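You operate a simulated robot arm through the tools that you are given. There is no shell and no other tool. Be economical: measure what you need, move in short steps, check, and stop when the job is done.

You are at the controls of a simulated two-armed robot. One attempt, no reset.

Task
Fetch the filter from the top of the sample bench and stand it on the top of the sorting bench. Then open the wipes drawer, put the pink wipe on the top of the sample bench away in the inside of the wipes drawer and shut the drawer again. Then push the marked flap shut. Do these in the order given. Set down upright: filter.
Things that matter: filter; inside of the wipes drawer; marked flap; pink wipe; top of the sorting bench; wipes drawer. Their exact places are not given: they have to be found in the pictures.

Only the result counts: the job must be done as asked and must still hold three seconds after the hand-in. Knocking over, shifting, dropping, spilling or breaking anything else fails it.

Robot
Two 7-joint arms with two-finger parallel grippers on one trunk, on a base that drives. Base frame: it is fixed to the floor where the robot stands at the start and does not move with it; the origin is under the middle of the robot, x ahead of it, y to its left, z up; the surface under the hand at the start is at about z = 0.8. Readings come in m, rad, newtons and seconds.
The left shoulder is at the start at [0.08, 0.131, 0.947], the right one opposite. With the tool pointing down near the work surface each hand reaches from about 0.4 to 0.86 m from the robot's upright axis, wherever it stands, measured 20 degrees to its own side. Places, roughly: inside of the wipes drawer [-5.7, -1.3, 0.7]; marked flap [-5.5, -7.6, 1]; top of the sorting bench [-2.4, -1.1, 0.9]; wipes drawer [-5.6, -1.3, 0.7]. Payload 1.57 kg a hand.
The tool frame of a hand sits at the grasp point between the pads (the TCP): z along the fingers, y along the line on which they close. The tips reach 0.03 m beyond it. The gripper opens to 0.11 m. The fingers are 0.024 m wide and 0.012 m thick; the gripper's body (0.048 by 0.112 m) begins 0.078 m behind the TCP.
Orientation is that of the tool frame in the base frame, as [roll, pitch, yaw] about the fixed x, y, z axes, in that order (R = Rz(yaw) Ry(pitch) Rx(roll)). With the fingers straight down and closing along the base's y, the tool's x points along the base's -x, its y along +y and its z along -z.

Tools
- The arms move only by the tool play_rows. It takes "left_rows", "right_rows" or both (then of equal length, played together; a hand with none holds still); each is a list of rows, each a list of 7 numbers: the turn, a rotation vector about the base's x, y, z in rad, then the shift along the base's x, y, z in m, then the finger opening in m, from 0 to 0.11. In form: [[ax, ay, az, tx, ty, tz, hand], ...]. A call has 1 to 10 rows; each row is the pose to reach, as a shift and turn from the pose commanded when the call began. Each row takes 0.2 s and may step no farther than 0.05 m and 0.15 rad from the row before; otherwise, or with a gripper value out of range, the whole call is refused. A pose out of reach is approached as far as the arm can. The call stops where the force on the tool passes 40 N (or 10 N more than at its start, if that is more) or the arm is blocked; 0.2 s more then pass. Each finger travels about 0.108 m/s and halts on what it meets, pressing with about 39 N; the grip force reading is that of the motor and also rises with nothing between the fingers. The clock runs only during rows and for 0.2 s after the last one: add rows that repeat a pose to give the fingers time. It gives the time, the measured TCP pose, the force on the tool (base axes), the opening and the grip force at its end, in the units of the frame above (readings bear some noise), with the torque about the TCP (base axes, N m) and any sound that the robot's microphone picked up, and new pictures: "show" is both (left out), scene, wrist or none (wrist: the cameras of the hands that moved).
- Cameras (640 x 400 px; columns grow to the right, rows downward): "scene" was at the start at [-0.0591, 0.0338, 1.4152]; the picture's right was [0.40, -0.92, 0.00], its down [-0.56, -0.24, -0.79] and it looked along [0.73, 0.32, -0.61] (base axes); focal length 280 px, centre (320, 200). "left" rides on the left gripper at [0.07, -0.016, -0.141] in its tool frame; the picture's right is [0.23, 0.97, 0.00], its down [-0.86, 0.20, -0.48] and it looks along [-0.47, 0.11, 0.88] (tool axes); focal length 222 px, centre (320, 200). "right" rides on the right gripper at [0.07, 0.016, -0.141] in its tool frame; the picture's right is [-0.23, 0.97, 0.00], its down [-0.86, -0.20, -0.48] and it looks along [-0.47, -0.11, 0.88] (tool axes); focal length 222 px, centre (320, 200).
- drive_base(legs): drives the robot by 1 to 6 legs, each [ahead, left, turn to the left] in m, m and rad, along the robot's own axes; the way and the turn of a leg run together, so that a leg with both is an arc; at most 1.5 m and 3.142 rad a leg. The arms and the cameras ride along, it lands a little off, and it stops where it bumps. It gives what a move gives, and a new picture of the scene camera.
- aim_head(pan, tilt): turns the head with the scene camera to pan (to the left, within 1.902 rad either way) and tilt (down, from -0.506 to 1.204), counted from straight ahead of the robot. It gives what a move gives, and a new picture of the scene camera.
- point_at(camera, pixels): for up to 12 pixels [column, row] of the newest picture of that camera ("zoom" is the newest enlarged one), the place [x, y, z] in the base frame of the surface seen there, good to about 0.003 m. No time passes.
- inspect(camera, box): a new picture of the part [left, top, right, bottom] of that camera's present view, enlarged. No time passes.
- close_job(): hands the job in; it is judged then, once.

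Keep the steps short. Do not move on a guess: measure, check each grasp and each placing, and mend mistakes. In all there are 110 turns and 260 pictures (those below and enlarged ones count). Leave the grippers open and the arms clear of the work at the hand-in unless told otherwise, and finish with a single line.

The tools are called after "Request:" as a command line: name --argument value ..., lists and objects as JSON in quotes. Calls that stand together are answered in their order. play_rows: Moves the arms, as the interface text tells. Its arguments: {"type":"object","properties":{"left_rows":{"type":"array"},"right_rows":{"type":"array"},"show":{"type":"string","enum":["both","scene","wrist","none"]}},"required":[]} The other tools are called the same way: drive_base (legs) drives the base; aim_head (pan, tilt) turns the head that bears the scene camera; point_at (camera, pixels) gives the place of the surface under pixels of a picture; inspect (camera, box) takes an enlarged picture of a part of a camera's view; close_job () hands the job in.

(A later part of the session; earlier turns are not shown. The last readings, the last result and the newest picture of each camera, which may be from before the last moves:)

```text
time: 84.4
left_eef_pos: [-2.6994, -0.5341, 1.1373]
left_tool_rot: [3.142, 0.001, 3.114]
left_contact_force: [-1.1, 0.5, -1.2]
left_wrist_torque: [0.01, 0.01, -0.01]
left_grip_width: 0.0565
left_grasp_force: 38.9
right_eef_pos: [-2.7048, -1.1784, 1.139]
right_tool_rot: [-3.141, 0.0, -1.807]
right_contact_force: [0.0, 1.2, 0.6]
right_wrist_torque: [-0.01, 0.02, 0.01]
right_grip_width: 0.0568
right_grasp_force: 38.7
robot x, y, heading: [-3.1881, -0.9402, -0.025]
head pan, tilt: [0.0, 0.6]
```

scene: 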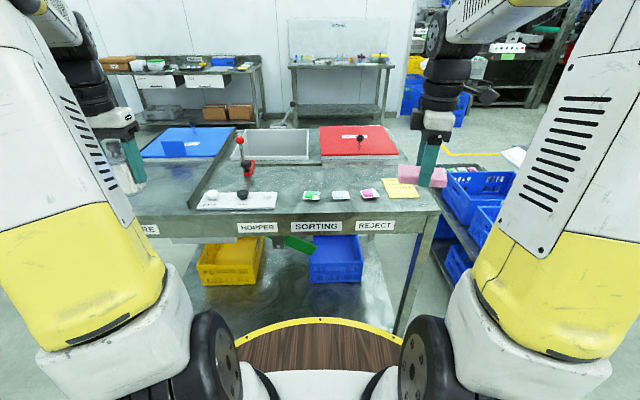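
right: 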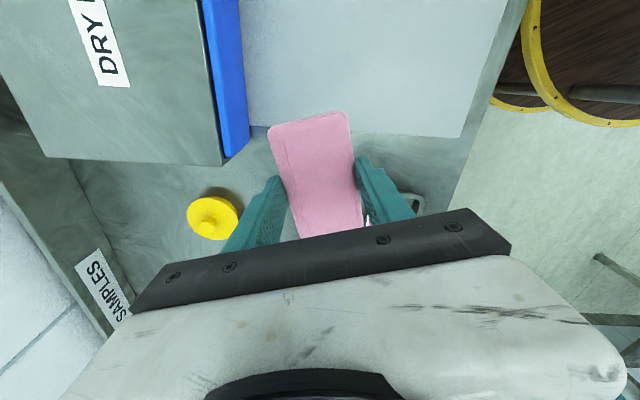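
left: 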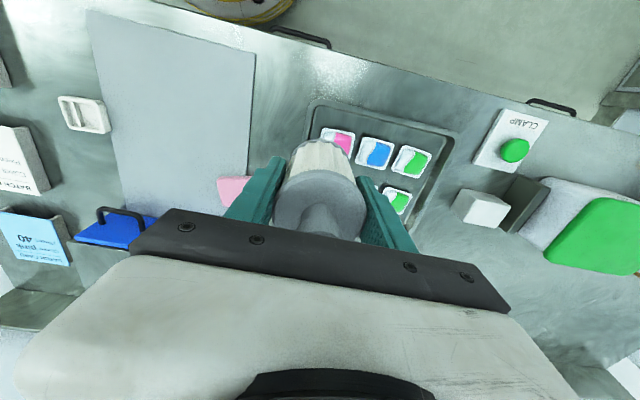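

The "SORTING" sign confirms it. Zoom and measure a free spot.

Request:
inspect --camera "scene" --box '[190, 120, 450, 240]'

Request:
point_at --camera "scene" --pixels '[[290, 180], [290, 200], [270, 208], [310, 195], [340, 195], [240, 198], [275, 192], [250, 172], [330, 175], [350, 160], [300, 160], [370, 193]]'

```text
2.46 times, centred on (320, 180) of scene
```

zoom: 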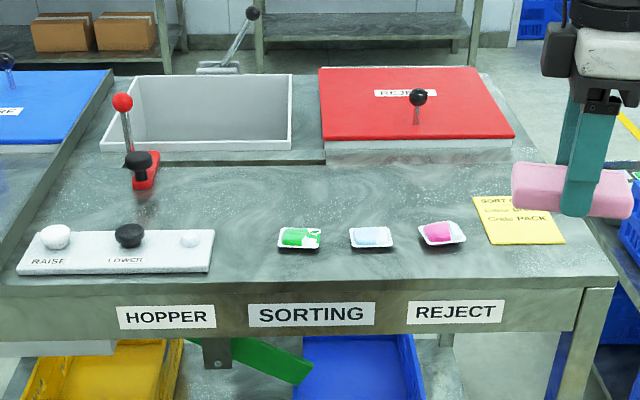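

```text
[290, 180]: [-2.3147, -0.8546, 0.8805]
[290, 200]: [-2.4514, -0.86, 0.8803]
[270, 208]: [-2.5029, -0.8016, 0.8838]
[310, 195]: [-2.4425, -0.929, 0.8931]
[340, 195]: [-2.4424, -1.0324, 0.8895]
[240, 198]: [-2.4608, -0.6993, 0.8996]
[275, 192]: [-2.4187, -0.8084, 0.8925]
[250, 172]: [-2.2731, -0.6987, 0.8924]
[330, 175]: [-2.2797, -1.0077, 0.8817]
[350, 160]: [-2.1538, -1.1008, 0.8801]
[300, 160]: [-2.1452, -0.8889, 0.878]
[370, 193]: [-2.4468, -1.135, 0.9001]
```

Free spot at about (−2.30, −0.92, 0.88). Drive closer: 0.26 ahead and 0.15 right.

Request:
drive_base --legs '[[0, -0.16, 0.02], [0.26, 0, 0]]'

```text
time: 87.3
left_eef_pos: [-2.454, -0.6868, 1.1359]
left_tool_rot: [-3.141, 0.0, 3.137]
left_contact_force: [-1.0, -0.1, 0.6]
left_wrist_torque: [0.03, 0.0, 0.01]
left_grip_width: 0.0567
left_grasp_force: 39.3
right_eef_pos: [-2.4452, -1.3303, 1.139]
right_tool_rot: [-3.141, -0.001, -1.786]
right_contact_force: [-0.3, -0.1, -0.8]
right_wrist_torque: [0.02, 0.0, -0.02]
right_grip_width: 0.0565
right_grasp_force: 38.7
robot x, y, heading: [-2.9322, -1.1008, -0.006]
head pan, tilt: [0.0, 0.6]
```

scene: 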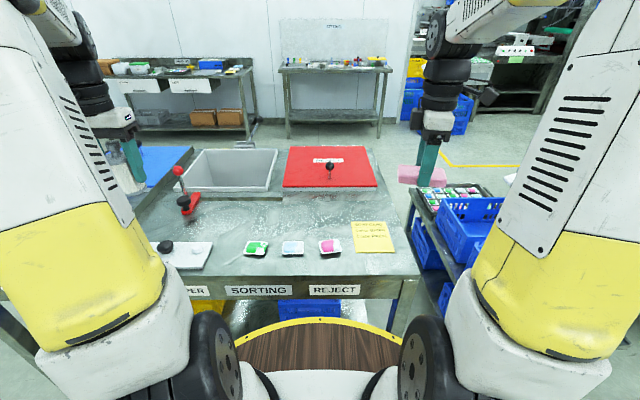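

Move the left hand above (−2.31, −0.94).

Request:
play_rows --left_rows '[[0, 0, 0, 0.0, -0.04, 0, 0.045], [0, 0, 0, 0.02, -0.08, 0, 0.045], [0, 0, 0, 0.04, -0.12, 0, 0.045], [0, 0, 0, 0.07, -0.16, 0, 0.045], [0, 0, 0, 0.1, -0.19, 0, 0.045], [0, 0, 0, 0.13, -0.225, 0, 0.045], [0, 0, 0, 0.144, -0.253, 0, 0.045], [0, 0, 0, 0.144, -0.253, -0.04, 0.045], [0, 0, 0, 0.144, -0.253, -0.08, 0.045], [0, 0, 0, 0.144, -0.253, -0.08, 0.045]]'

Request:
point_at --camera "left" --pixels '[[320, 110], [240, 110], [400, 110], [320, 60], [230, 60], [410, 60]]'

```text
time: 89.5
left_eef_pos: [-2.3107, -0.9383, 1.0561]
left_tool_rot: [3.142, 0.001, 3.136]
left_contact_force: [0.2, 0.7, -0.3]
left_wrist_torque: [0.0, 0.01, -0.01]
left_grip_width: 0.0565
left_grasp_force: 39.4
right_eef_pos: [-2.445, -1.3303, 1.1378]
right_tool_rot: [-3.14, 0.0, -1.787]
right_contact_force: [0.8, 0.4, 0.3]
right_wrist_torque: [0.0, 0.0, 0.03]
right_grip_width: 0.0565
right_grasp_force: 38.6
robot x, y, heading: [-2.9343, -1.1052, -0.006]
head pan, tilt: [0.0, 0.6]
```

scene: 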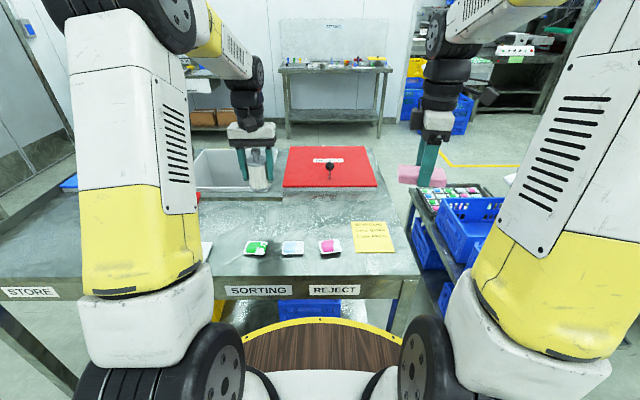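
left: 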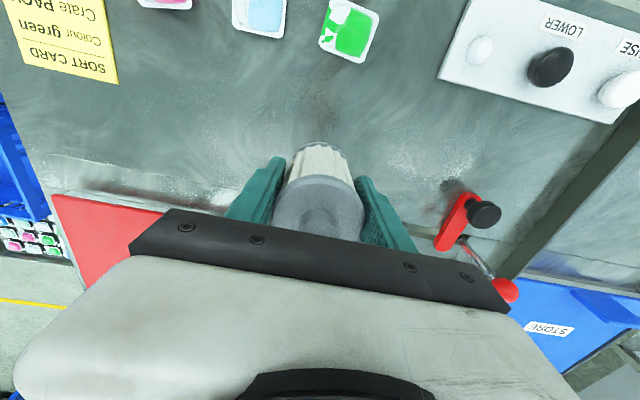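

```text
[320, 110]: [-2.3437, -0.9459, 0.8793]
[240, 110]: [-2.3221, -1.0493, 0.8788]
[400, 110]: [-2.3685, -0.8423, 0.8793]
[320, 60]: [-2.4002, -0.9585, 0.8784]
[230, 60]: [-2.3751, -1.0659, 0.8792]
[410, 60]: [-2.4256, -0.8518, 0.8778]
```

Surface z=0.879 and empty underneath. Descend to TCP ≈0.931.

Request:
play_rows --left_rows '[[0, 0, 0, 0, 0, -0.04, 0.045], [0, 0, 0, 0, 0, -0.08, 0.045], [0, 0, 0, 0, 0, -0.105, 0.045], [0, 0, 0, 0, 0, -0.117, 0.045], [0, 0, 0, 0, 0, -0.122, 0.045], [0, 0, 0, 0, 0, -0.1255, 0.045], [0, 0, 0, 0, 0, -0.1255, 0.045]]' --show "wrist"

```text
time: 91.1
left_eef_pos: [-2.3088, -0.9386, 0.9332]
left_tool_rot: [-3.142, 0.006, 3.136]
left_contact_force: [1.1, 2.4, 33.4]
left_wrist_torque: [0.09, -0.33, 0.02]
left_grip_width: 0.057
left_grasp_force: 39.4
right_eef_pos: [-2.4457, -1.3303, 1.1391]
right_tool_rot: [-3.14, -0.001, -1.785]
right_contact_force: [-0.2, -0.3, -0.7]
right_wrist_torque: [0.03, 0.01, -0.02]
right_grip_width: 0.0564
right_grasp_force: 39.2
robot x, y, heading: [-2.9316, -1.102, -0.005]
head pan, tilt: [0.0, 0.6]
```

left: 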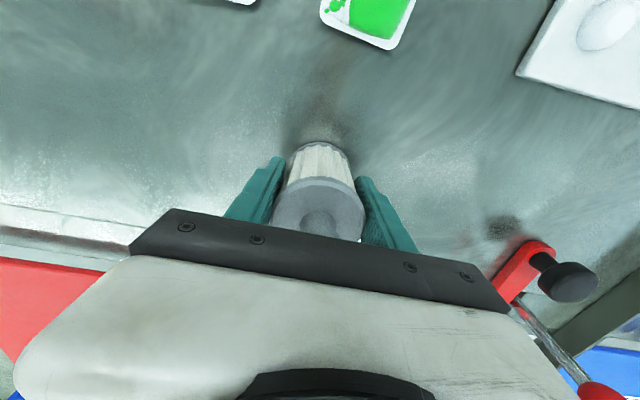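

Touching (33 N). Ease up 2 mm, open, and rise straight up.

Request:
play_rows --left_rows '[[0, 0, 0, 0, 0, 0.0025, 0.045], [0, 0, 0, 0, 0, 0.0025, 0.06], [0, 0, 0, 0, 0, 0.0025, 0.08], [0, 0, 0, 0, 0, 0.0025, 0.105], [0, 0, 0, 0, 0, 0.0025, 0.105], [0, 0, 0, 0, 0, 0.05, 0.105], [0, 0, 0, 0, 0, 0.1, 0.105], [0, 0, 0, 0, 0, 0.15, 0.105], [0, 0, 0, 0, 0, 0.2, 0.105]]'

```text
time: 93.1
left_eef_pos: [-2.3101, -0.9385, 1.1326]
left_tool_rot: [-3.14, 0.0, 3.135]
left_contact_force: [0.8, 0.5, 0.5]
left_wrist_torque: [-0.01, 0.04, -0.02]
left_grip_width: 0.1051
left_grasp_force: 0.2
right_eef_pos: [-2.446, -1.3299, 1.1391]
right_tool_rot: [3.141, 0.001, -1.785]
right_contact_force: [-0.3, 0.7, -0.3]
right_wrist_torque: [0.0, 0.03, 0.01]
right_grip_width: 0.0566
right_grasp_force: 39.0
robot x, y, heading: [-2.9334, -1.1037, -0.007]
head pan, tilt: [0.0, 0.6]
```

scene: 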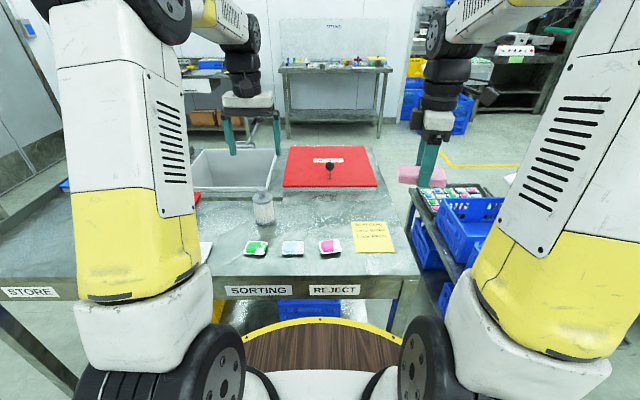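
left: 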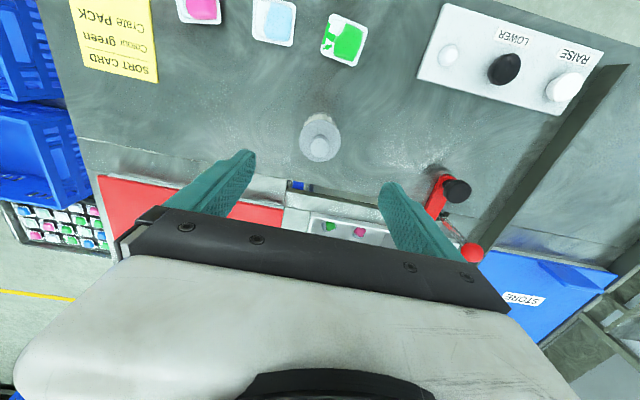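

Filter stands upright. Retract the left hand, back off 0.4 m and turn to face −x.

Request:
play_rows --left_rows '[[0, 0, 0, -0.02, 0.04, 0, 0.105], [0, 0, 0, -0.04, 0.08, 0, 0.105], [0, 0, 0, -0.06, 0.12, 0, 0.105], [0, 0, 0, -0.08, 0.16, 0, 0.105], [0, 0, 0, -0.11, 0.2, 0, 0.105], [0, 0, 0, -0.14, 0.24, 0, 0.105]]' --show "none"

Request:
drive_base --legs '[[-0.5, 0, 0], [0, 0, 3.135]]'

Request:
aim_head --pan 0.0 --tilt 0.3

```text
time: 94.5
left_eef_pos: [-2.4519, -0.6992, 1.1323]
left_tool_rot: [3.141, 0.001, 3.134]
left_contact_force: [0.5, -0.6, 0.1]
left_wrist_torque: [0.06, 0.0, -0.02]
left_grip_width: 0.1049
left_grasp_force: 0.1
right_eef_pos: [-2.4446, -1.3292, 1.1374]
right_tool_rot: [-3.141, 0.002, -1.787]
right_contact_force: [0.4, -0.6, -0.3]
right_wrist_torque: [0.0, 0.01, -0.01]
right_grip_width: 0.0566
right_grasp_force: 39.1
robot x, y, heading: [-2.9326, -1.1022, -0.008]
head pan, tilt: [0.0, 0.6]
```

```text
time: 104.8
left_eef_pos: [-3.9086, -1.5079, 1.1308]
left_tool_rot: [-3.14, 0.001, 0.003]
left_contact_force: [-0.1, 0.1, -0.9]
left_wrist_torque: [0.01, 0.01, 0.0]
left_grip_width: 0.1051
left_grasp_force: 0.0
right_eef_pos: [-3.9184, -0.8785, 1.1394]
right_tool_rot: [3.141, 0.001, 1.364]
right_contact_force: [0.0, 0.5, -0.3]
right_wrist_torque: [-0.01, 0.01, -0.02]
right_grip_width: 0.0564
right_grasp_force: 39.6
robot x, y, heading: [-3.4296, -1.1001, -3.141]
head pan, tilt: [0.0, 0.6]
```

scene: 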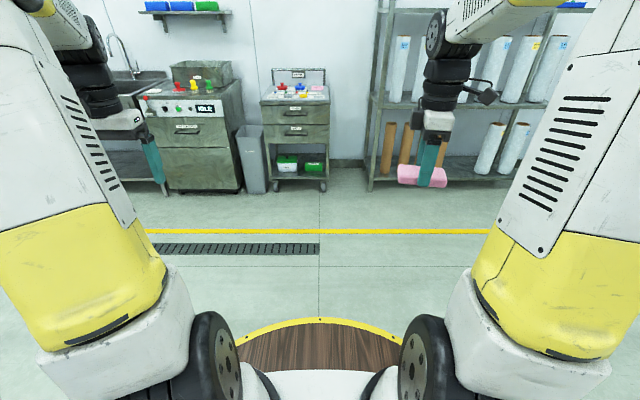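

```text
time: 105.5
left_eef_pos: [-3.9083, -1.5088, 1.1313]
left_tool_rot: [3.141, -0.002, 0.004]
left_contact_force: [1.3, 0.0, -0.4]
left_wrist_torque: [0.0, 0.01, -0.05]
left_grip_width: 0.1051
left_grasp_force: 0.1
right_eef_pos: [-3.9183, -0.8788, 1.1381]
right_tool_rot: [-3.141, 0.001, 1.362]
right_contact_force: [0.1, 0.8, 0.1]
right_wrist_torque: [0.0, -0.02, 0.0]
right_grip_width: 0.0564
right_grasp_force: 39.1
robot x, y, heading: [-3.4319, -1.1014, -3.138]
head pan, tilt: [0.0, 0.3]
```

scene: 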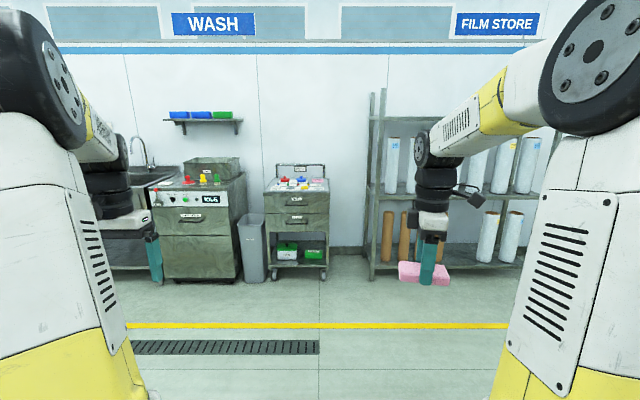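

Request:
inspect --camera "scene" --box '[150, 150, 350, 290]'

Request:
point_at --camera "scene" --pixels '[[296, 198], [296, 218], [270, 205], [325, 205], [275, 270], [322, 270], [240, 190], [375, 265], [250, 250]]'

```text
2.86 times, centred on (250, 220) of scene
```

zoom: 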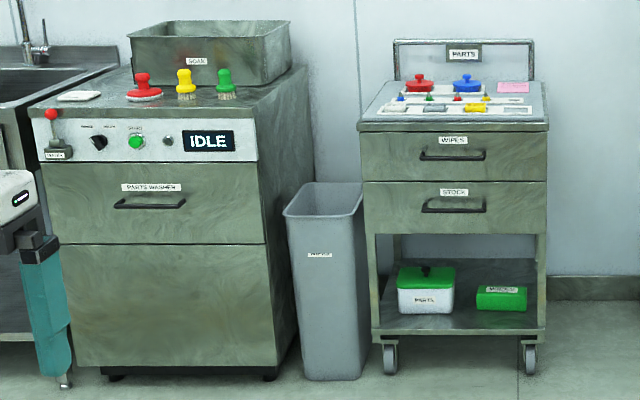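

```text
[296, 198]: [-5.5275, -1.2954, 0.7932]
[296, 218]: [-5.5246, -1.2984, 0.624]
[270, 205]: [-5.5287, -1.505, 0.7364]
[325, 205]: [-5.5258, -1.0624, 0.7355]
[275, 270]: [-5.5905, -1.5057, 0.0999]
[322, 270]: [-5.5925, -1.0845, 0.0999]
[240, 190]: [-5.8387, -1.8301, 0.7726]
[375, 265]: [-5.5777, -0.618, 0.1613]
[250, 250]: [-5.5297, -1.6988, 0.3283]
```

The top drawer of the trolley says WIPES; face at x≈−5.525, y −1.51…−1.06. Drive to x≈−4.6, y≈−1.2.

Request:
drive_base --legs '[[1.1, 0.1, 0]]'

Request:
aim_head --pan 0.0 --tilt 0.55

Request:
inspect --camera "scene" --box '[240, 100, 440, 240]'

```text
time: 111.2
left_eef_pos: [-5.0139, -1.6114, 1.1322]
left_tool_rot: [-3.141, 0.0, 0.001]
left_contact_force: [0.2, 0.0, 0.8]
left_wrist_torque: [0.04, -0.02, -0.02]
left_grip_width: 0.1049
left_grasp_force: 0.1
right_eef_pos: [-5.0251, -0.981, 1.1388]
right_tool_rot: [-3.14, 0.001, 1.363]
right_contact_force: [-0.2, 0.2, -0.4]
right_wrist_torque: [0.0, 0.02, -0.01]
right_grip_width: 0.0563
right_grasp_force: 38.8
robot x, y, heading: [-4.5328, -1.2028, -3.14]
head pan, tilt: [0.0, 0.3]
```

scene: 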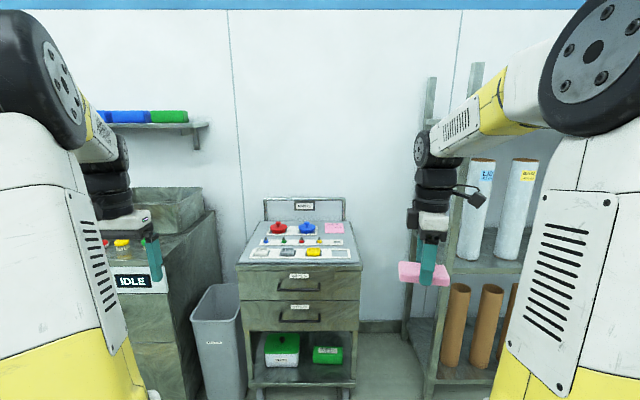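

```text
time: 112.0
left_eef_pos: [-5.0162, -1.6118, 1.1319]
left_tool_rot: [3.141, 0.001, 0.004]
left_contact_force: [0.7, -0.1, 0.3]
left_wrist_torque: [-0.02, 0.03, 0.01]
left_grip_width: 0.1051
left_grasp_force: 0.1
right_eef_pos: [-5.025, -0.9798, 1.1391]
right_tool_rot: [-3.142, 0.0, 1.363]
right_contact_force: [0.9, 0.5, -0.1]
right_wrist_torque: [-0.02, -0.01, -0.03]
right_grip_width: 0.0562
right_grasp_force: 39.1
robot x, y, heading: [-4.5369, -1.2036, -3.142]
head pan, tilt: [0.0, 0.55]
```

scene: 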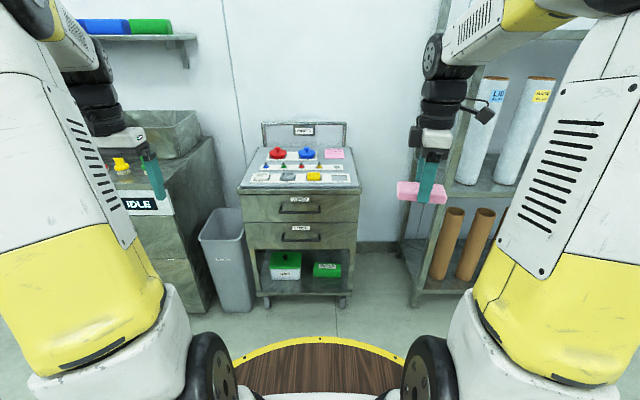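

```text
2.86 times, centred on (340, 170) of scene
```

zoom: 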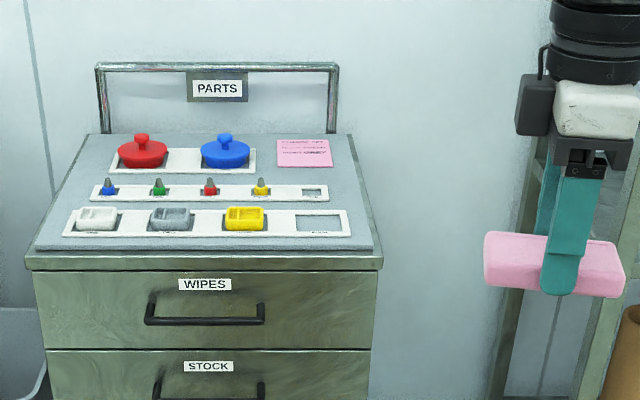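

Handle bar visible (zoom 148..265, row 321). Measure it and the drawer face.

Request:
point_at --camera "zoom" --pixels '[[150, 320], [178, 321], [205, 321], [235, 321], [262, 320], [205, 305], [205, 340], [100, 340], [205, 262], [45, 300], [365, 300], [205, 235]]'

```text
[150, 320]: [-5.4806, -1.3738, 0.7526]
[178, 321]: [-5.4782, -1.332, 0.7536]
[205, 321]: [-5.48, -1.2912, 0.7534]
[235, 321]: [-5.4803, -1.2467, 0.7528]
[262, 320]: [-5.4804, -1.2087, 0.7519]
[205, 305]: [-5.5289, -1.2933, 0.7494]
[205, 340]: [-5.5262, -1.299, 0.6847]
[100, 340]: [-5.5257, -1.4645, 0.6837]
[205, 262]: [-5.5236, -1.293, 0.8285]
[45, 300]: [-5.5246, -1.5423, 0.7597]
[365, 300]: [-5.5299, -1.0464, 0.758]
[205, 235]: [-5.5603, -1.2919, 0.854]
```

Bar centre ≈ (−5.484, −1.29, 0.748), about 35 mm clear of the face. I'll turn the left hand to point forward with the fingers closing vertically.

Request:
play_rows --left_rows '[[-0.0806, 0.0806, -0.0806, 0.0, 0.01, -0.02, 0.105], [-0.1612, 0.1612, -0.1612, 0.0, 0.02, -0.04, 0.105], [-0.2418, 0.2418, -0.2418, 0.0, 0.03, -0.06, 0.105], [-0.3224, 0.3224, -0.3224, 0.0, 0.04, -0.08, 0.105], [-0.403, 0.403, -0.403, 0.0, 0.05, -0.1, 0.105], [-0.4836, 0.4836, -0.4836, 0.0, 0.06, -0.12, 0.105], [-0.5642, 0.5642, -0.5642, 0.0, 0.07, -0.14, 0.105], [-0.6448, 0.6448, -0.6448, 0.0, 0.08, -0.16, 0.105]]' --show "scene"

Request:
play_rows --left_rows '[[-0.0806, 0.0806, -0.0806, 0.0, 0.01, -0.02, 0.105], [-0.1612, 0.1612, -0.1612, 0.0, 0.02, -0.04, 0.105], [-0.2418, 0.2418, -0.2418, 0.0, 0.03, -0.06, 0.105], [-0.3224, 0.3224, -0.3224, 0.0, 0.04, -0.08, 0.105], [-0.403, 0.403, -0.403, 0.0, 0.05, -0.1, 0.1], [-0.4836, 0.4836, -0.4836, 0.0, 0.06, -0.12, 0.08], [-0.5644, 0.5644, -0.5644, 0.0, 0.07, -0.14, 0.07], [-0.5644, 0.5644, -0.5644, 0.0, 0.07, -0.14, 0.06]]'

```text
time: 113.8
left_eef_pos: [-5.052, -1.5478, 0.9771]
left_tool_rot: [2.299, 0.343, -0.841]
left_contact_force: [-1.8, 0.4, 0.1]
left_wrist_torque: [-0.03, -0.05, 0.04]
left_grip_width: 0.105
left_grasp_force: 0.1
left hand out of reach, approached as far as the arm can: row 6, 7, 8
right_eef_pos: [-5.0246, -0.981, 1.1394]
right_tool_rot: [3.142, 0.0, 1.363]
right_contact_force: [-0.2, 0.5, -0.6]
right_wrist_torque: [-0.01, 0.02, -0.02]
right_grip_width: 0.0566
right_grasp_force: 38.6
robot x, y, heading: [-4.534, -1.2021, -3.142]
head pan, tilt: [0.0, 0.55]
```

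scene: 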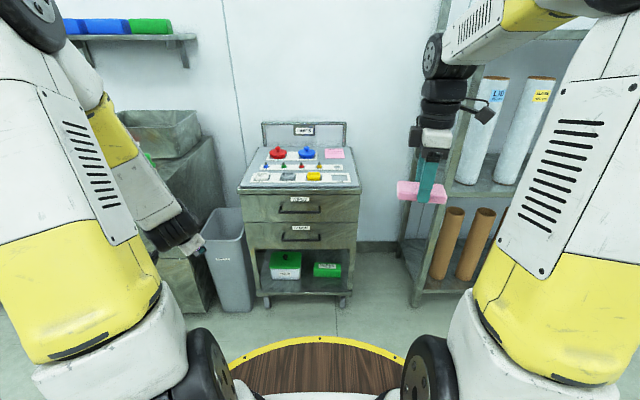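

```text
time: 115.6
left_eef_pos: [-5.0164, -1.5583, 0.8762]
left_tool_rot: [1.606, 0.002, -1.632]
left_contact_force: [-0.2, 0.4, -0.8]
left_wrist_torque: [0.03, 0.01, 0.01]
left_grip_width: 0.0601
left_grasp_force: 0.1
left hand out of reach, approached as far as the arm can: row 1, 2, 3, 4, 5, 6, 7, 8
right_eef_pos: [-5.0254, -0.9816, 1.1388]
right_tool_rot: [3.141, -0.001, 1.362]
right_contact_force: [0.3, 0.5, 0.4]
right_wrist_torque: [0.0, 0.01, 0.0]
right_grip_width: 0.0564
right_grasp_force: 38.6
robot x, y, heading: [-4.5364, -1.2048, -3.142]
head pan, tilt: [0.0, 0.55]
```

scene: 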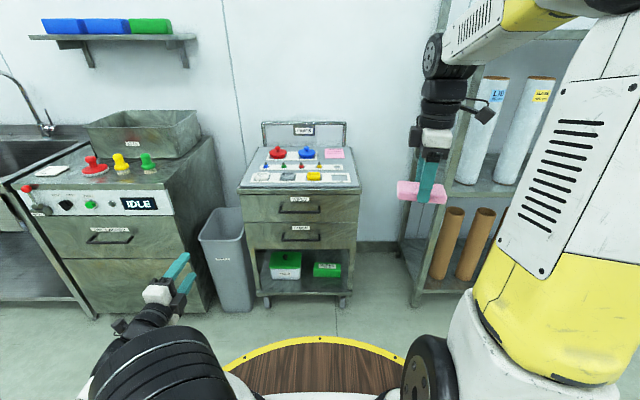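
left: 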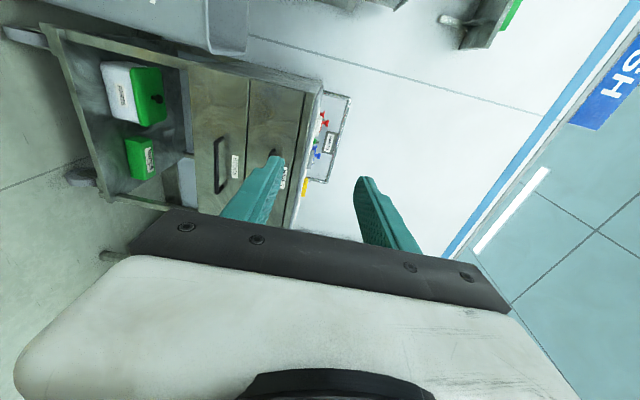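

The hand points forward but is too close to the body for that pose. Move it outward (−x) 0.2 m.

Request:
play_rows --left_rows '[[0, 0, 0, -0.04, 0, 0, 0.06], [0, 0, 0, -0.08, 0, 0, 0.06], [0, 0, 0, -0.12, 0, 0, 0.06], [0, 0, 0, -0.16, 0, 0, 0.06], [0, 0, 0, -0.2, 0, 0, 0.06], [0, 0, 0, -0.2, 0, 0, 0.06]]'

```text
time: 117.0
left_eef_pos: [-5.2199, -1.5854, 0.8939]
left_tool_rot: [1.623, 0.004, -1.653]
left_contact_force: [0.5, 0.4, 0.3]
left_wrist_torque: [-0.04, -0.02, 0.0]
left_grip_width: 0.0602
left_grasp_force: 0.0
left hand out of reach, approached as far as the arm can: row 1, 2, 3, 4, 5, 6
right_eef_pos: [-5.0262, -0.9816, 1.138]
right_tool_rot: [-3.141, 0.0, 1.362]
right_contact_force: [0.9, -0.1, 0.7]
right_wrist_torque: [-0.01, 0.01, -0.02]
right_grip_width: 0.0566
right_grasp_force: 38.8
robot x, y, heading: [-4.5376, -1.202, -3.137]
head pan, tilt: [0.0, 0.55]
```

scene: 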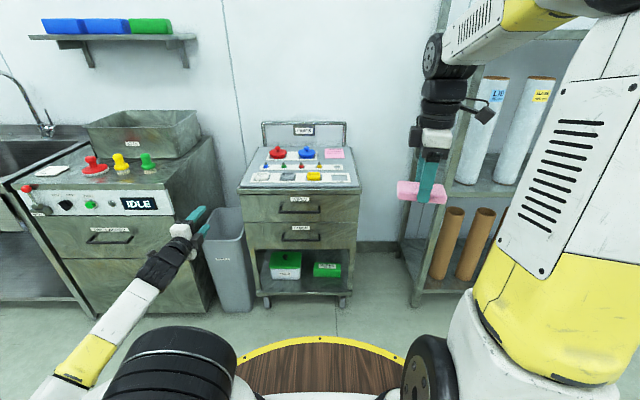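
left: 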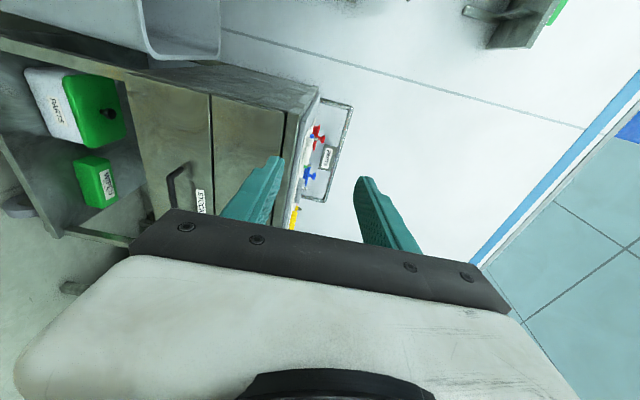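

The arm sits at a limit in this roll. Try the mirrored roll (rotate about the finger axis by +π) in two/three calls.

Request:
play_rows --left_rows '[[0.145, 0, 0, 0, 0, 0, 0.06], [0.29, 0, 0, 0, 0, 0, 0.06], [0.435, 0, 0, 0, 0, 0, 0.06], [0.58, 0, 0, 0, 0, 0, 0.06], [0.725, 0, 0, 0, 0, 0, 0.06], [0.87, 0, 0, 0, 0, 0, 0.06], [1.015, 0, 0, 0, 0, 0, 0.06], [1.16, 0, 0, 0, 0, 0, 0.06], [1.305, 0, 0, 0, 0, 0, 0.06], [1.45, 0, 0, 0, 0, 0, 0.06]]' --show "none"

Request:
play_rows --left_rows '[[0.145, 0, 0, 0, 0, 0, 0.06], [0.29, 0, 0, 0, 0, 0, 0.06], [0.435, 0, 0, 0, 0, 0, 0.06], [0.58, 0, 0, 0, 0, 0, 0.06], [0.725, 0, 0, 0, 0, 0, 0.06], [0.87, 0, 0, 0, 0, 0, 0.06], [1.015, 0, 0, 0, 0, 0, 0.06], [1.16, 0, 0, 0, 0, 0, 0.06], [1.305, 0, 0, 0, 0, 0, 0.06], [1.45, 0, 0, 0, 0, 0, 0.06]]' --show "scene"

```text
time: 119.2
left_eef_pos: [-5.2173, -1.6167, 0.9178]
left_tool_rot: [1.272, 1.448, -1.935]
left_contact_force: [0.0, 0.2, -0.3]
left_wrist_torque: [0.03, 0.01, 0.01]
left_grip_width: 0.06
left_grasp_force: 0.0
left hand out of reach, approached as far as the arm can: row 1, 2, 3, 4, 5, 6, 7, 8, 9, 10
right_eef_pos: [-5.025, -0.98, 1.1384]
right_tool_rot: [3.14, -0.002, 1.363]
right_contact_force: [-0.1, 1.3, 0.0]
right_wrist_torque: [-0.01, 0.01, 0.04]
right_grip_width: 0.0565
right_grasp_force: 38.9
robot x, y, heading: [-4.5396, -1.1999, -3.14]
head pan, tilt: [0.0, 0.55]
```

```text
time: 121.4
left_eef_pos: [-5.2156, -1.651, 0.9422]
left_tool_rot: [-1.544, 0.236, 1.601]
left_contact_force: [0.7, 0.3, -0.5]
left_wrist_torque: [0.03, 0.0, 0.0]
left_grip_width: 0.0601
left_grasp_force: 0.0
left hand out of reach, approached as far as the arm can: row 1, 2, 3, 4, 5, 6, 7, 8, 9, 10
right_eef_pos: [-5.0241, -0.981, 1.1397]
right_tool_rot: [-3.142, 0.0, 1.365]
right_contact_force: [-1.3, -0.4, -0.8]
right_wrist_torque: [0.01, 0.0, 0.03]
right_grip_width: 0.0565
right_grasp_force: 38.7
robot x, y, heading: [-4.5359, -1.2061, -3.14]
head pan, tilt: [0.0, 0.55]
```

scene: 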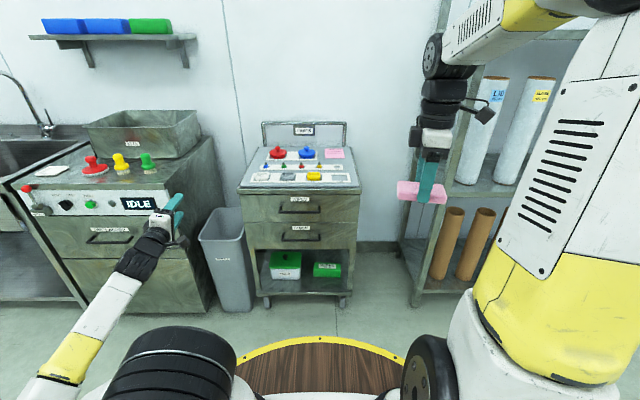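

The pose drifts outwards; test whether the arm can move inward to y≈−1.35, z≈0.78 here.

Request:
play_rows --left_rows '[[0.08, 0, 0, -0.01, 0.04, -0.02, 0.06], [0.16, 0, 0, -0.02, 0.08, -0.04, 0.06], [0.236, 0, 0, -0.03, 0.12, -0.06, 0.06], [0.236, 0, 0, -0.03, 0.16, -0.08, 0.06], [0.236, 0, 0, -0.03, 0.2, -0.1, 0.06], [0.236, 0, 0, -0.03, 0.24, -0.12, 0.06], [0.236, 0, 0, -0.03, 0.28, -0.14, 0.06], [0.236, 0, 0, -0.03, 0.3, -0.16, 0.06]]' --show "scene"

```text
time: 123.2
left_eef_pos: [-5.2921, -1.5343, 0.9175]
left_tool_rot: [-1.661, -0.002, 1.472]
left_contact_force: [-0.3, -0.5, 0.8]
left_wrist_torque: [-0.01, 0.02, 0.01]
left_grip_width: 0.0601
left_grasp_force: 0.0
left hand out of reach, approached as far as the arm can: row 1, 2, 3, 4, 5, 6, 7, 8
right_eef_pos: [-5.0243, -0.9806, 1.1393]
right_tool_rot: [3.141, 0.001, 1.363]
right_contact_force: [0.1, -0.3, 0.1]
right_wrist_torque: [0.04, 0.03, 0.02]
right_grip_width: 0.0566
right_grasp_force: 39.1
robot x, y, heading: [-4.5346, -1.202, -3.141]
head pan, tilt: [0.0, 0.55]
```

scene: 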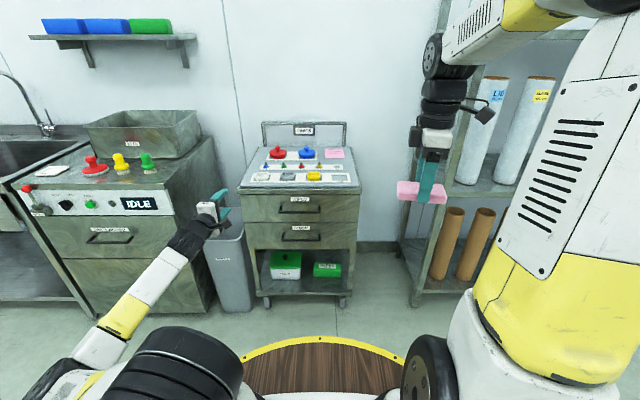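

That configuration is a dead end. Better plan: hook the bar from above with closed, downward fingers (gap behind bar ≈36 mm, finger 24 mm). Return the left hand to pointing down.

Request:
play_rows --left_rows '[[-0.0806, -0.0806, -0.0806, 0.02, 0, 0.03, 0.06], [-0.1612, -0.1612, -0.1612, 0.04, 0, 0.06, 0.06], [-0.2418, -0.2418, -0.2418, 0.06, 0, 0.09, 0.06], [-0.3224, -0.3224, -0.3224, 0.08, 0, 0.12, 0.06], [-0.403, -0.403, -0.403, 0.1, 0, 0.15, 0.06], [-0.4836, -0.4836, -0.4836, 0.12, 0, 0.17, 0.06], [-0.5642, -0.5642, -0.5642, 0.14, 0, 0.19, 0.06], [-0.6448, -0.6448, -0.6448, 0.16, 0, 0.21, 0.06]]' --show "none"

Request:
play_rows --left_rows '[[-0.0806, -0.0806, -0.0806, 0, 0, 0.0, 0.05], [-0.1612, -0.1612, -0.1612, 0, 0, 0.0, 0.04], [-0.2418, -0.2418, -0.2418, 0, 0, 0.0, 0.03], [-0.3224, -0.3224, -0.3224, 0, 0, 0.0, 0.02], [-0.403, -0.403, -0.403, 0, 0, 0.0, 0.01], [-0.4836, -0.4836, -0.4836, 0, 0, 0.0, 0.0], [-0.5644, -0.5644, -0.5644, 0, 0, 0, 0.0], [-0.5644, -0.5644, -0.5644, 0, 0, 0, 0.0]]' --show "scene"

```text
time: 125.0
left_eef_pos: [-5.1297, -1.5319, 1.1324]
left_tool_rot: [-2.526, 0.259, 0.659]
left_contact_force: [-0.4, -0.2, -0.1]
left_wrist_torque: [0.07, -0.03, -0.01]
left_grip_width: 0.0598
left_grasp_force: 0.0
right_eef_pos: [-5.0245, -0.9814, 1.1384]
right_tool_rot: [-3.141, 0.0, 1.362]
right_contact_force: [0.8, 0.7, -0.2]
right_wrist_torque: [0.02, 0.01, -0.01]
right_grip_width: 0.0563
right_grasp_force: 38.8
robot x, y, heading: [-4.5363, -1.2059, -3.141]
head pan, tilt: [0.0, 0.55]
```

```text
time: 126.8
left_eef_pos: [-5.1292, -1.5309, 1.1316]
left_tool_rot: [3.051, -0.101, 0.001]
left_contact_force: [-0.2, 0.1, -0.1]
left_wrist_torque: [-0.01, 0.03, -0.01]
left_grip_width: 0.0
left_grasp_force: 20.7
right_eef_pos: [-5.025, -0.9807, 1.1377]
right_tool_rot: [-3.14, 0.0, 1.363]
right_contact_force: [1.0, 0.4, -0.4]
right_wrist_torque: [0.01, -0.02, 0.0]
right_grip_width: 0.0565
right_grasp_force: 39.1
robot x, y, heading: [-4.5373, -1.2051, -3.141]
head pan, tilt: [0.0, 0.55]
```

scene: 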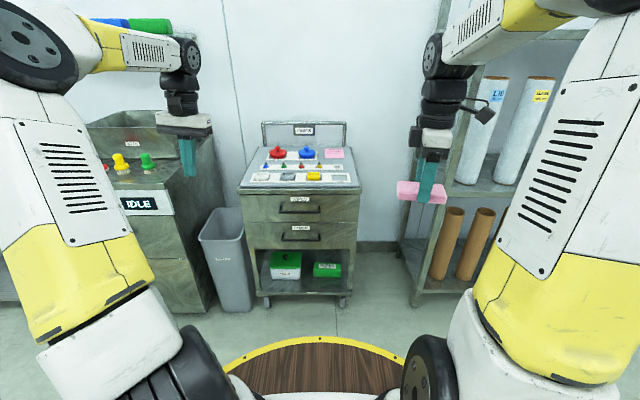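

Back in the good elbow-up pose. Level the hand (small turn), and drive 0.21 ahead, 0.11 right.

Request:
play_rows --left_rows '[[0.09, 0.101, 0, 0, 0, 0, 0.0], [0.09, 0.101, 0, 0, 0.03, 0, 0.0], [0.09, 0.101, 0, 0, 0.06, 0, 0.0]]' --show "none"

Request:
drive_base --legs '[[0.21, -0.11, 0]]'

```text
time: 127.6
left_eef_pos: [-5.1309, -1.4709, 1.1324]
left_tool_rot: [-3.14, 0.001, -0.002]
left_contact_force: [0.7, 0.6, 0.1]
left_wrist_torque: [0.05, 0.0, 0.01]
left_grip_width: 0.0
left_grasp_force: 21.9
right_eef_pos: [-5.0235, -0.981, 1.139]
right_tool_rot: [3.141, 0.001, 1.362]
right_contact_force: [0.0, -0.3, -0.4]
right_wrist_torque: [0.03, -0.01, -0.01]
right_grip_width: 0.0566
right_grasp_force: 39.0
robot x, y, heading: [-4.5343, -1.2053, -3.142]
head pan, tilt: [0.0, 0.55]
```

```text
time: 129.4
left_eef_pos: [-5.3397, -1.3618, 1.1321]
left_tool_rot: [-3.141, 0.002, 0.0]
left_contact_force: [0.7, -0.2, -0.4]
left_wrist_torque: [0.04, 0.04, -0.01]
left_grip_width: 0.0
left_grasp_force: 21.6
right_eef_pos: [-5.2366, -0.8715, 1.1373]
right_tool_rot: [3.14, 0.0, 1.367]
right_contact_force: [-0.3, -0.4, 1.1]
right_wrist_torque: [0.02, 0.0, -0.01]
right_grip_width: 0.0566
right_grasp_force: 39.3
robot x, y, heading: [-4.7452, -1.0957, -3.139]
head pan, tilt: [0.0, 0.55]
```

scene: 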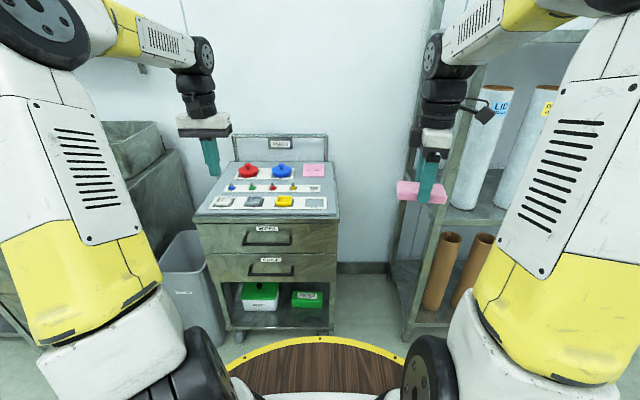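

Zoom on the handle to get the gap precisely.

Request:
inspect --camera "scene" --box '[200, 200, 340, 285]'

```text
4.57 times, centred on (270, 242) of scene
```

zoom: 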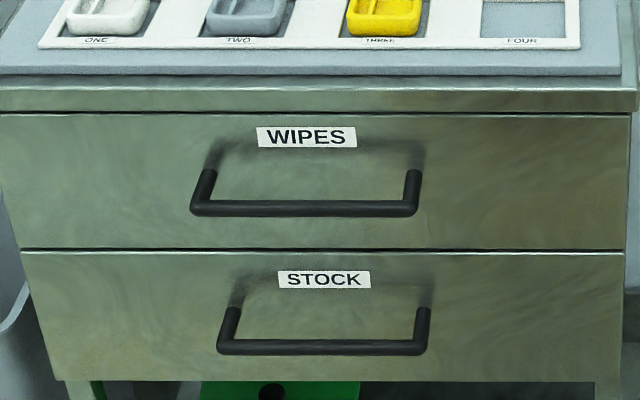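

Request:
point_at --camera "zoom" --pixels '[[300, 203], [300, 208], [300, 214], [197, 208], [412, 208], [206, 176], [413, 174], [300, 185], [300, 100], [300, 78], [300, 89], [300, 230]]'

```text
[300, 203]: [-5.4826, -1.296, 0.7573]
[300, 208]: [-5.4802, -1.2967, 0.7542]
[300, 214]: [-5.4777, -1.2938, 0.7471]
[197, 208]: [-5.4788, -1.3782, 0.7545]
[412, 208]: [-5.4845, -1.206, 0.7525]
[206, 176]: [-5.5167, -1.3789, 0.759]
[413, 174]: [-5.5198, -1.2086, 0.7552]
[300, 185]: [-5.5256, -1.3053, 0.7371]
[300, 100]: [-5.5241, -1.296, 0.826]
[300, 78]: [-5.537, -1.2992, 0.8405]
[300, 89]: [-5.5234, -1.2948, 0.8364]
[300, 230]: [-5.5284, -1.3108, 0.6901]
```

Bar centre (−5.484, z 0.751), gap 36 mm, lip top 0.84. Tilt the closed left hand 0.12 rad and go above the gap first (TCP z 0.87).

Request:
play_rows --left_rows '[[0, 0.06, 0, -0.035, 0.01, 0, 0], [0, 0.12, 0, -0.07, 0.02, 0, 0], [0, 0.12, 0, -0.11, 0.04, 0, 0], [0, 0.12, 0, -0.145, 0.06, 0, 0], [0, 0.12, 0, -0.1657, 0.068, 0, 0], [0, 0.12, 0, -0.1657, 0.068, -0.05, 0], [0, 0.12, 0, -0.1657, 0.068, -0.1, 0], [0, 0.12, 0, -0.1657, 0.068, -0.15, 0], [0, 0.12, 0, -0.1657, 0.068, -0.2, 0], [0, 0.12, 0, -0.1657, 0.068, -0.24, 0]]'

```text
time: 131.6
left_eef_pos: [-5.5048, -1.2957, 0.8907]
left_tool_rot: [3.141, 0.121, 0.001]
left_contact_force: [0.0, -0.5, 1.3]
left_wrist_torque: [0.02, 0.01, -0.01]
left_grip_width: 0.0
left_grasp_force: 21.4
right_eef_pos: [-5.2368, -0.8722, 1.1385]
right_tool_rot: [3.141, 0.0, 1.368]
right_contact_force: [0.4, 0.7, 0.6]
right_wrist_torque: [-0.04, -0.02, -0.01]
right_grip_width: 0.0565
right_grasp_force: 39.2
robot x, y, heading: [-4.7424, -1.0933, -3.138]
head pan, tilt: [0.0, 0.55]
```

scene: 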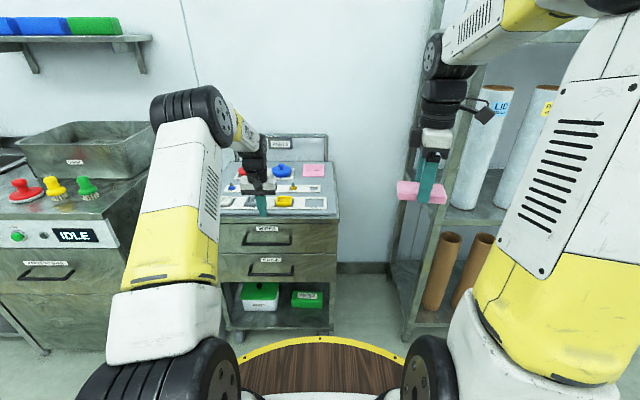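
left: 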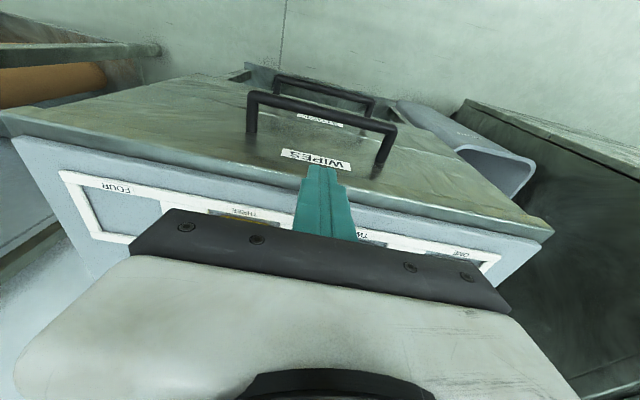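

Verify the bar and face positions in the left wrist picture.

Request:
point_at --camera "left" --pixels '[[320, 106], [320, 111], [320, 115], [340, 150], [360, 170], [360, 180]]'

```text
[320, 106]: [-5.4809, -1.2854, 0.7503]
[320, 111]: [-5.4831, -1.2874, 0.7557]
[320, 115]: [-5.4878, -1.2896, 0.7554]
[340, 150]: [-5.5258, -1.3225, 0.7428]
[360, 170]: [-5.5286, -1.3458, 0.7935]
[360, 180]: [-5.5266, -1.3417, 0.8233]
```

Consistent. Descend into the gap: −0.127.

Request:
play_rows --left_rows '[[0, 0, 0, -0.001, 0, -0.04, 0], [0, 0, 0, -0.001, 0, -0.08, 0], [0, 0, 0, -0.001, 0, -0.1, 0], [0, 0, 0, -0.001, 0, -0.115, 0], [0, 0, 0, -0.001, 0, -0.127, 0], [0, 0, 0, -0.001, 0, -0.127, 0]]'

```text
time: 133.0
left_eef_pos: [-5.5059, -1.2943, 0.7658]
left_tool_rot: [-3.141, 0.122, 0.001]
left_contact_force: [1.4, 0.3, 3.9]
left_wrist_torque: [-0.09, 0.29, 0.02]
left_grip_width: 0.0002
left_grasp_force: 21.0
right_eef_pos: [-5.2355, -0.8713, 1.1381]
right_tool_rot: [-3.141, -0.001, 1.365]
right_contact_force: [-0.2, -0.1, -0.5]
right_wrist_torque: [-0.02, 0.01, 0.01]
right_grip_width: 0.0568
right_grasp_force: 39.3
robot x, y, heading: [-4.7473, -1.0921, -3.138]
head pan, tilt: [0.0, 0.55]
```

scene: 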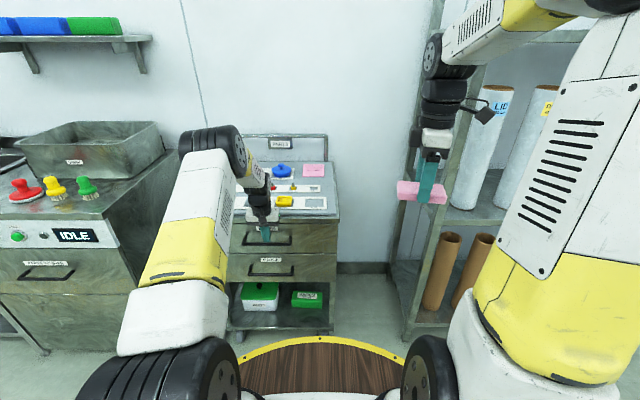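
left: 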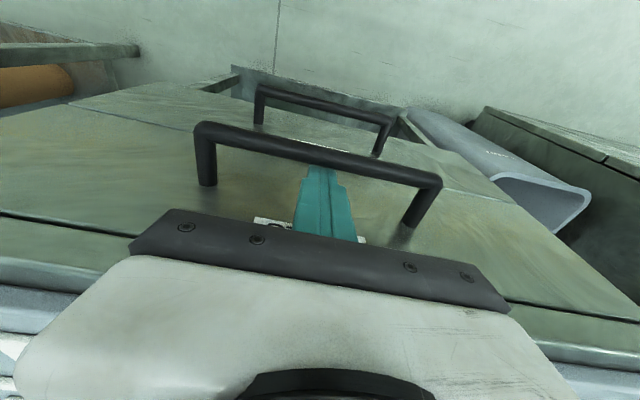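

The fingers are behind the bar (picture: tips at (320,180) under the bar). Pull +x, first 0.12 m.

Request:
play_rows --left_rows '[[0, 0, 0, 0.01, 0, 0, 0], [0, 0, 0, 0.02, 0, 0, 0], [0, 0, 0, 0.035, 0, 0, 0], [0, 0, 0, 0.05, 0, 0, 0], [0, 0, 0, 0.07, 0, 0, 0], [0, 0, 0, 0.09, 0, 0, 0], [0, 0, 0, 0.11, 0, 0, 0], [0, 0, 0, 0.13, 0, 0, 0], [0, 0, 0, 0.13, 0, 0, 0]]'

```text
time: 135.0
left_eef_pos: [-5.377, -1.2946, 0.7655]
left_tool_rot: [3.141, 0.121, -0.001]
left_contact_force: [0.2, 1.0, -0.2]
left_wrist_torque: [0.04, 0.0, 0.01]
left_grip_width: 0.0
left_grasp_force: 21.6
right_eef_pos: [-5.236, -0.8719, 1.1383]
right_tool_rot: [-3.141, 0.0, 1.366]
right_contact_force: [0.1, -0.1, -0.3]
right_wrist_torque: [0.01, 0.04, 0.02]
right_grip_width: 0.0564
right_grasp_force: 38.8
robot x, y, heading: [-4.747, -1.0927, -3.139]
head pan, tilt: [0.0, 0.55]
```

scene: 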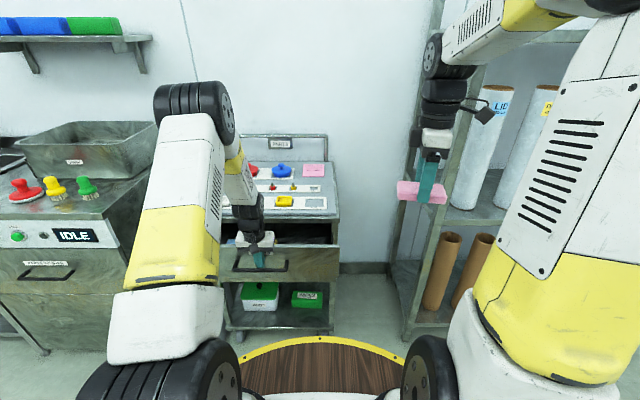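
left: 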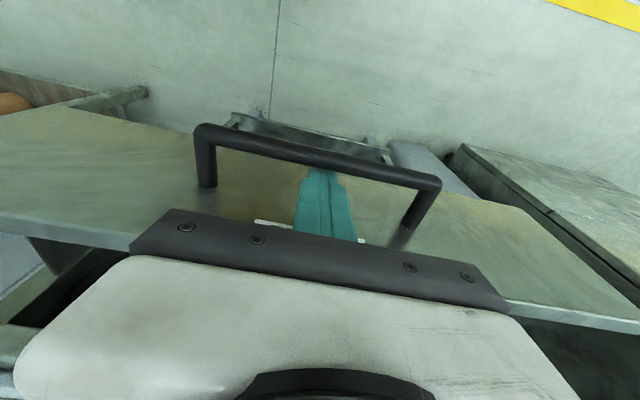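

The drawer opens freely. Pull another 0.14 m.

Request:
play_rows --left_rows '[[0, 0, 0, 0.02, 0, 0, 0], [0, 0, 0, 0.04, 0, 0, 0], [0, 0, 0, 0.06, 0, 0, 0], [0, 0, 0, 0.08, 0, 0, 0], [0, 0, 0, 0.1, 0, 0, 0], [0, 0, 0, 0.12, 0, 0, 0], [0, 0, 0, 0.14, 0, 0, 0], [0, 0, 0, 0.14, 0, 0, 0]]' --show "scene"

```text
time: 136.8
left_eef_pos: [-5.2368, -1.2956, 0.7644]
left_tool_rot: [-3.141, 0.122, 0.004]
left_contact_force: [0.5, 0.1, -1.0]
left_wrist_torque: [0.01, 0.01, -0.01]
left_grip_width: 0.0
left_grasp_force: 21.2
right_eef_pos: [-5.2371, -0.871, 1.1377]
right_tool_rot: [-3.141, -0.001, 1.367]
right_contact_force: [0.2, 0.0, 0.1]
right_wrist_torque: [0.02, 0.03, -0.01]
right_grip_width: 0.0563
right_grasp_force: 38.7
robot x, y, heading: [-4.7458, -1.0904, -3.136]
head pan, tilt: [0.0, 0.55]
```

scene: 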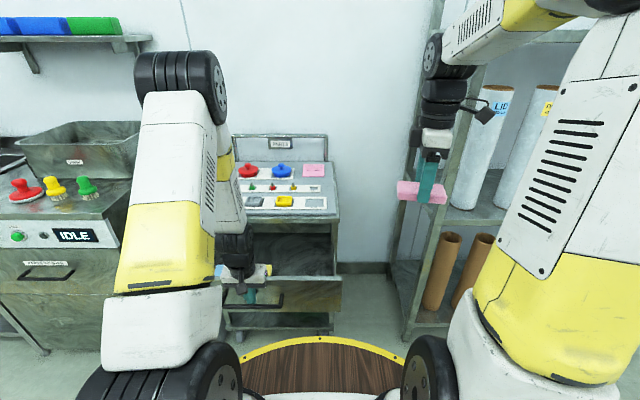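

Drawer open ~0.27 m; wipes of other colours lie inside. Lift the left hand out and move it aside.

Request:
play_rows --left_rows '[[0, 0, 0, -0.008, 0, 0.0, 0], [0, 0, 0, -0.008, 0, 0.04, 0], [0, 0, 0, -0.008, 0, 0.09, 0], [0, 0, 0, -0.008, 0, 0.14, 0], [0, 0, 0, -0.008, 0, 0.19, 0], [0, -0.06, 0, 0.0, -0.04, 0.23, 0], [0, -0.12, 0, 0.01, -0.08, 0.26, 0], [0, -0.12, 0, 0.02, -0.12, 0.27, 0], [0, -0.12, 0, 0.02, -0.165, 0.27, 0], [0, -0.12, 0, 0.02, -0.21, 0.27, 0]]' --show "scene"

Request:
inspect --camera "scene" --box '[190, 170, 370, 320]'

```text
refused: row 6 steps farther than a row can; nothing moved
```

```text
2.67 times, centred on (280, 245) of scene
```

zoom: 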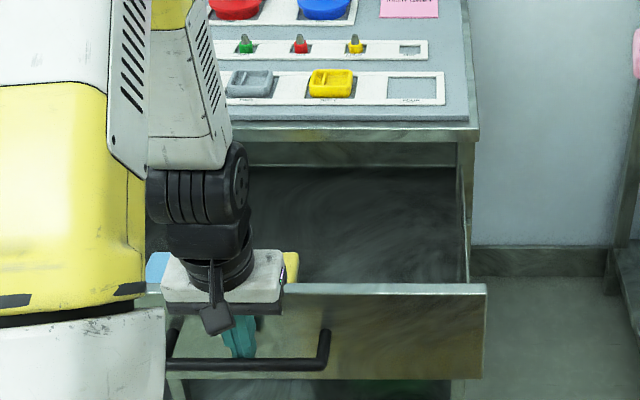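

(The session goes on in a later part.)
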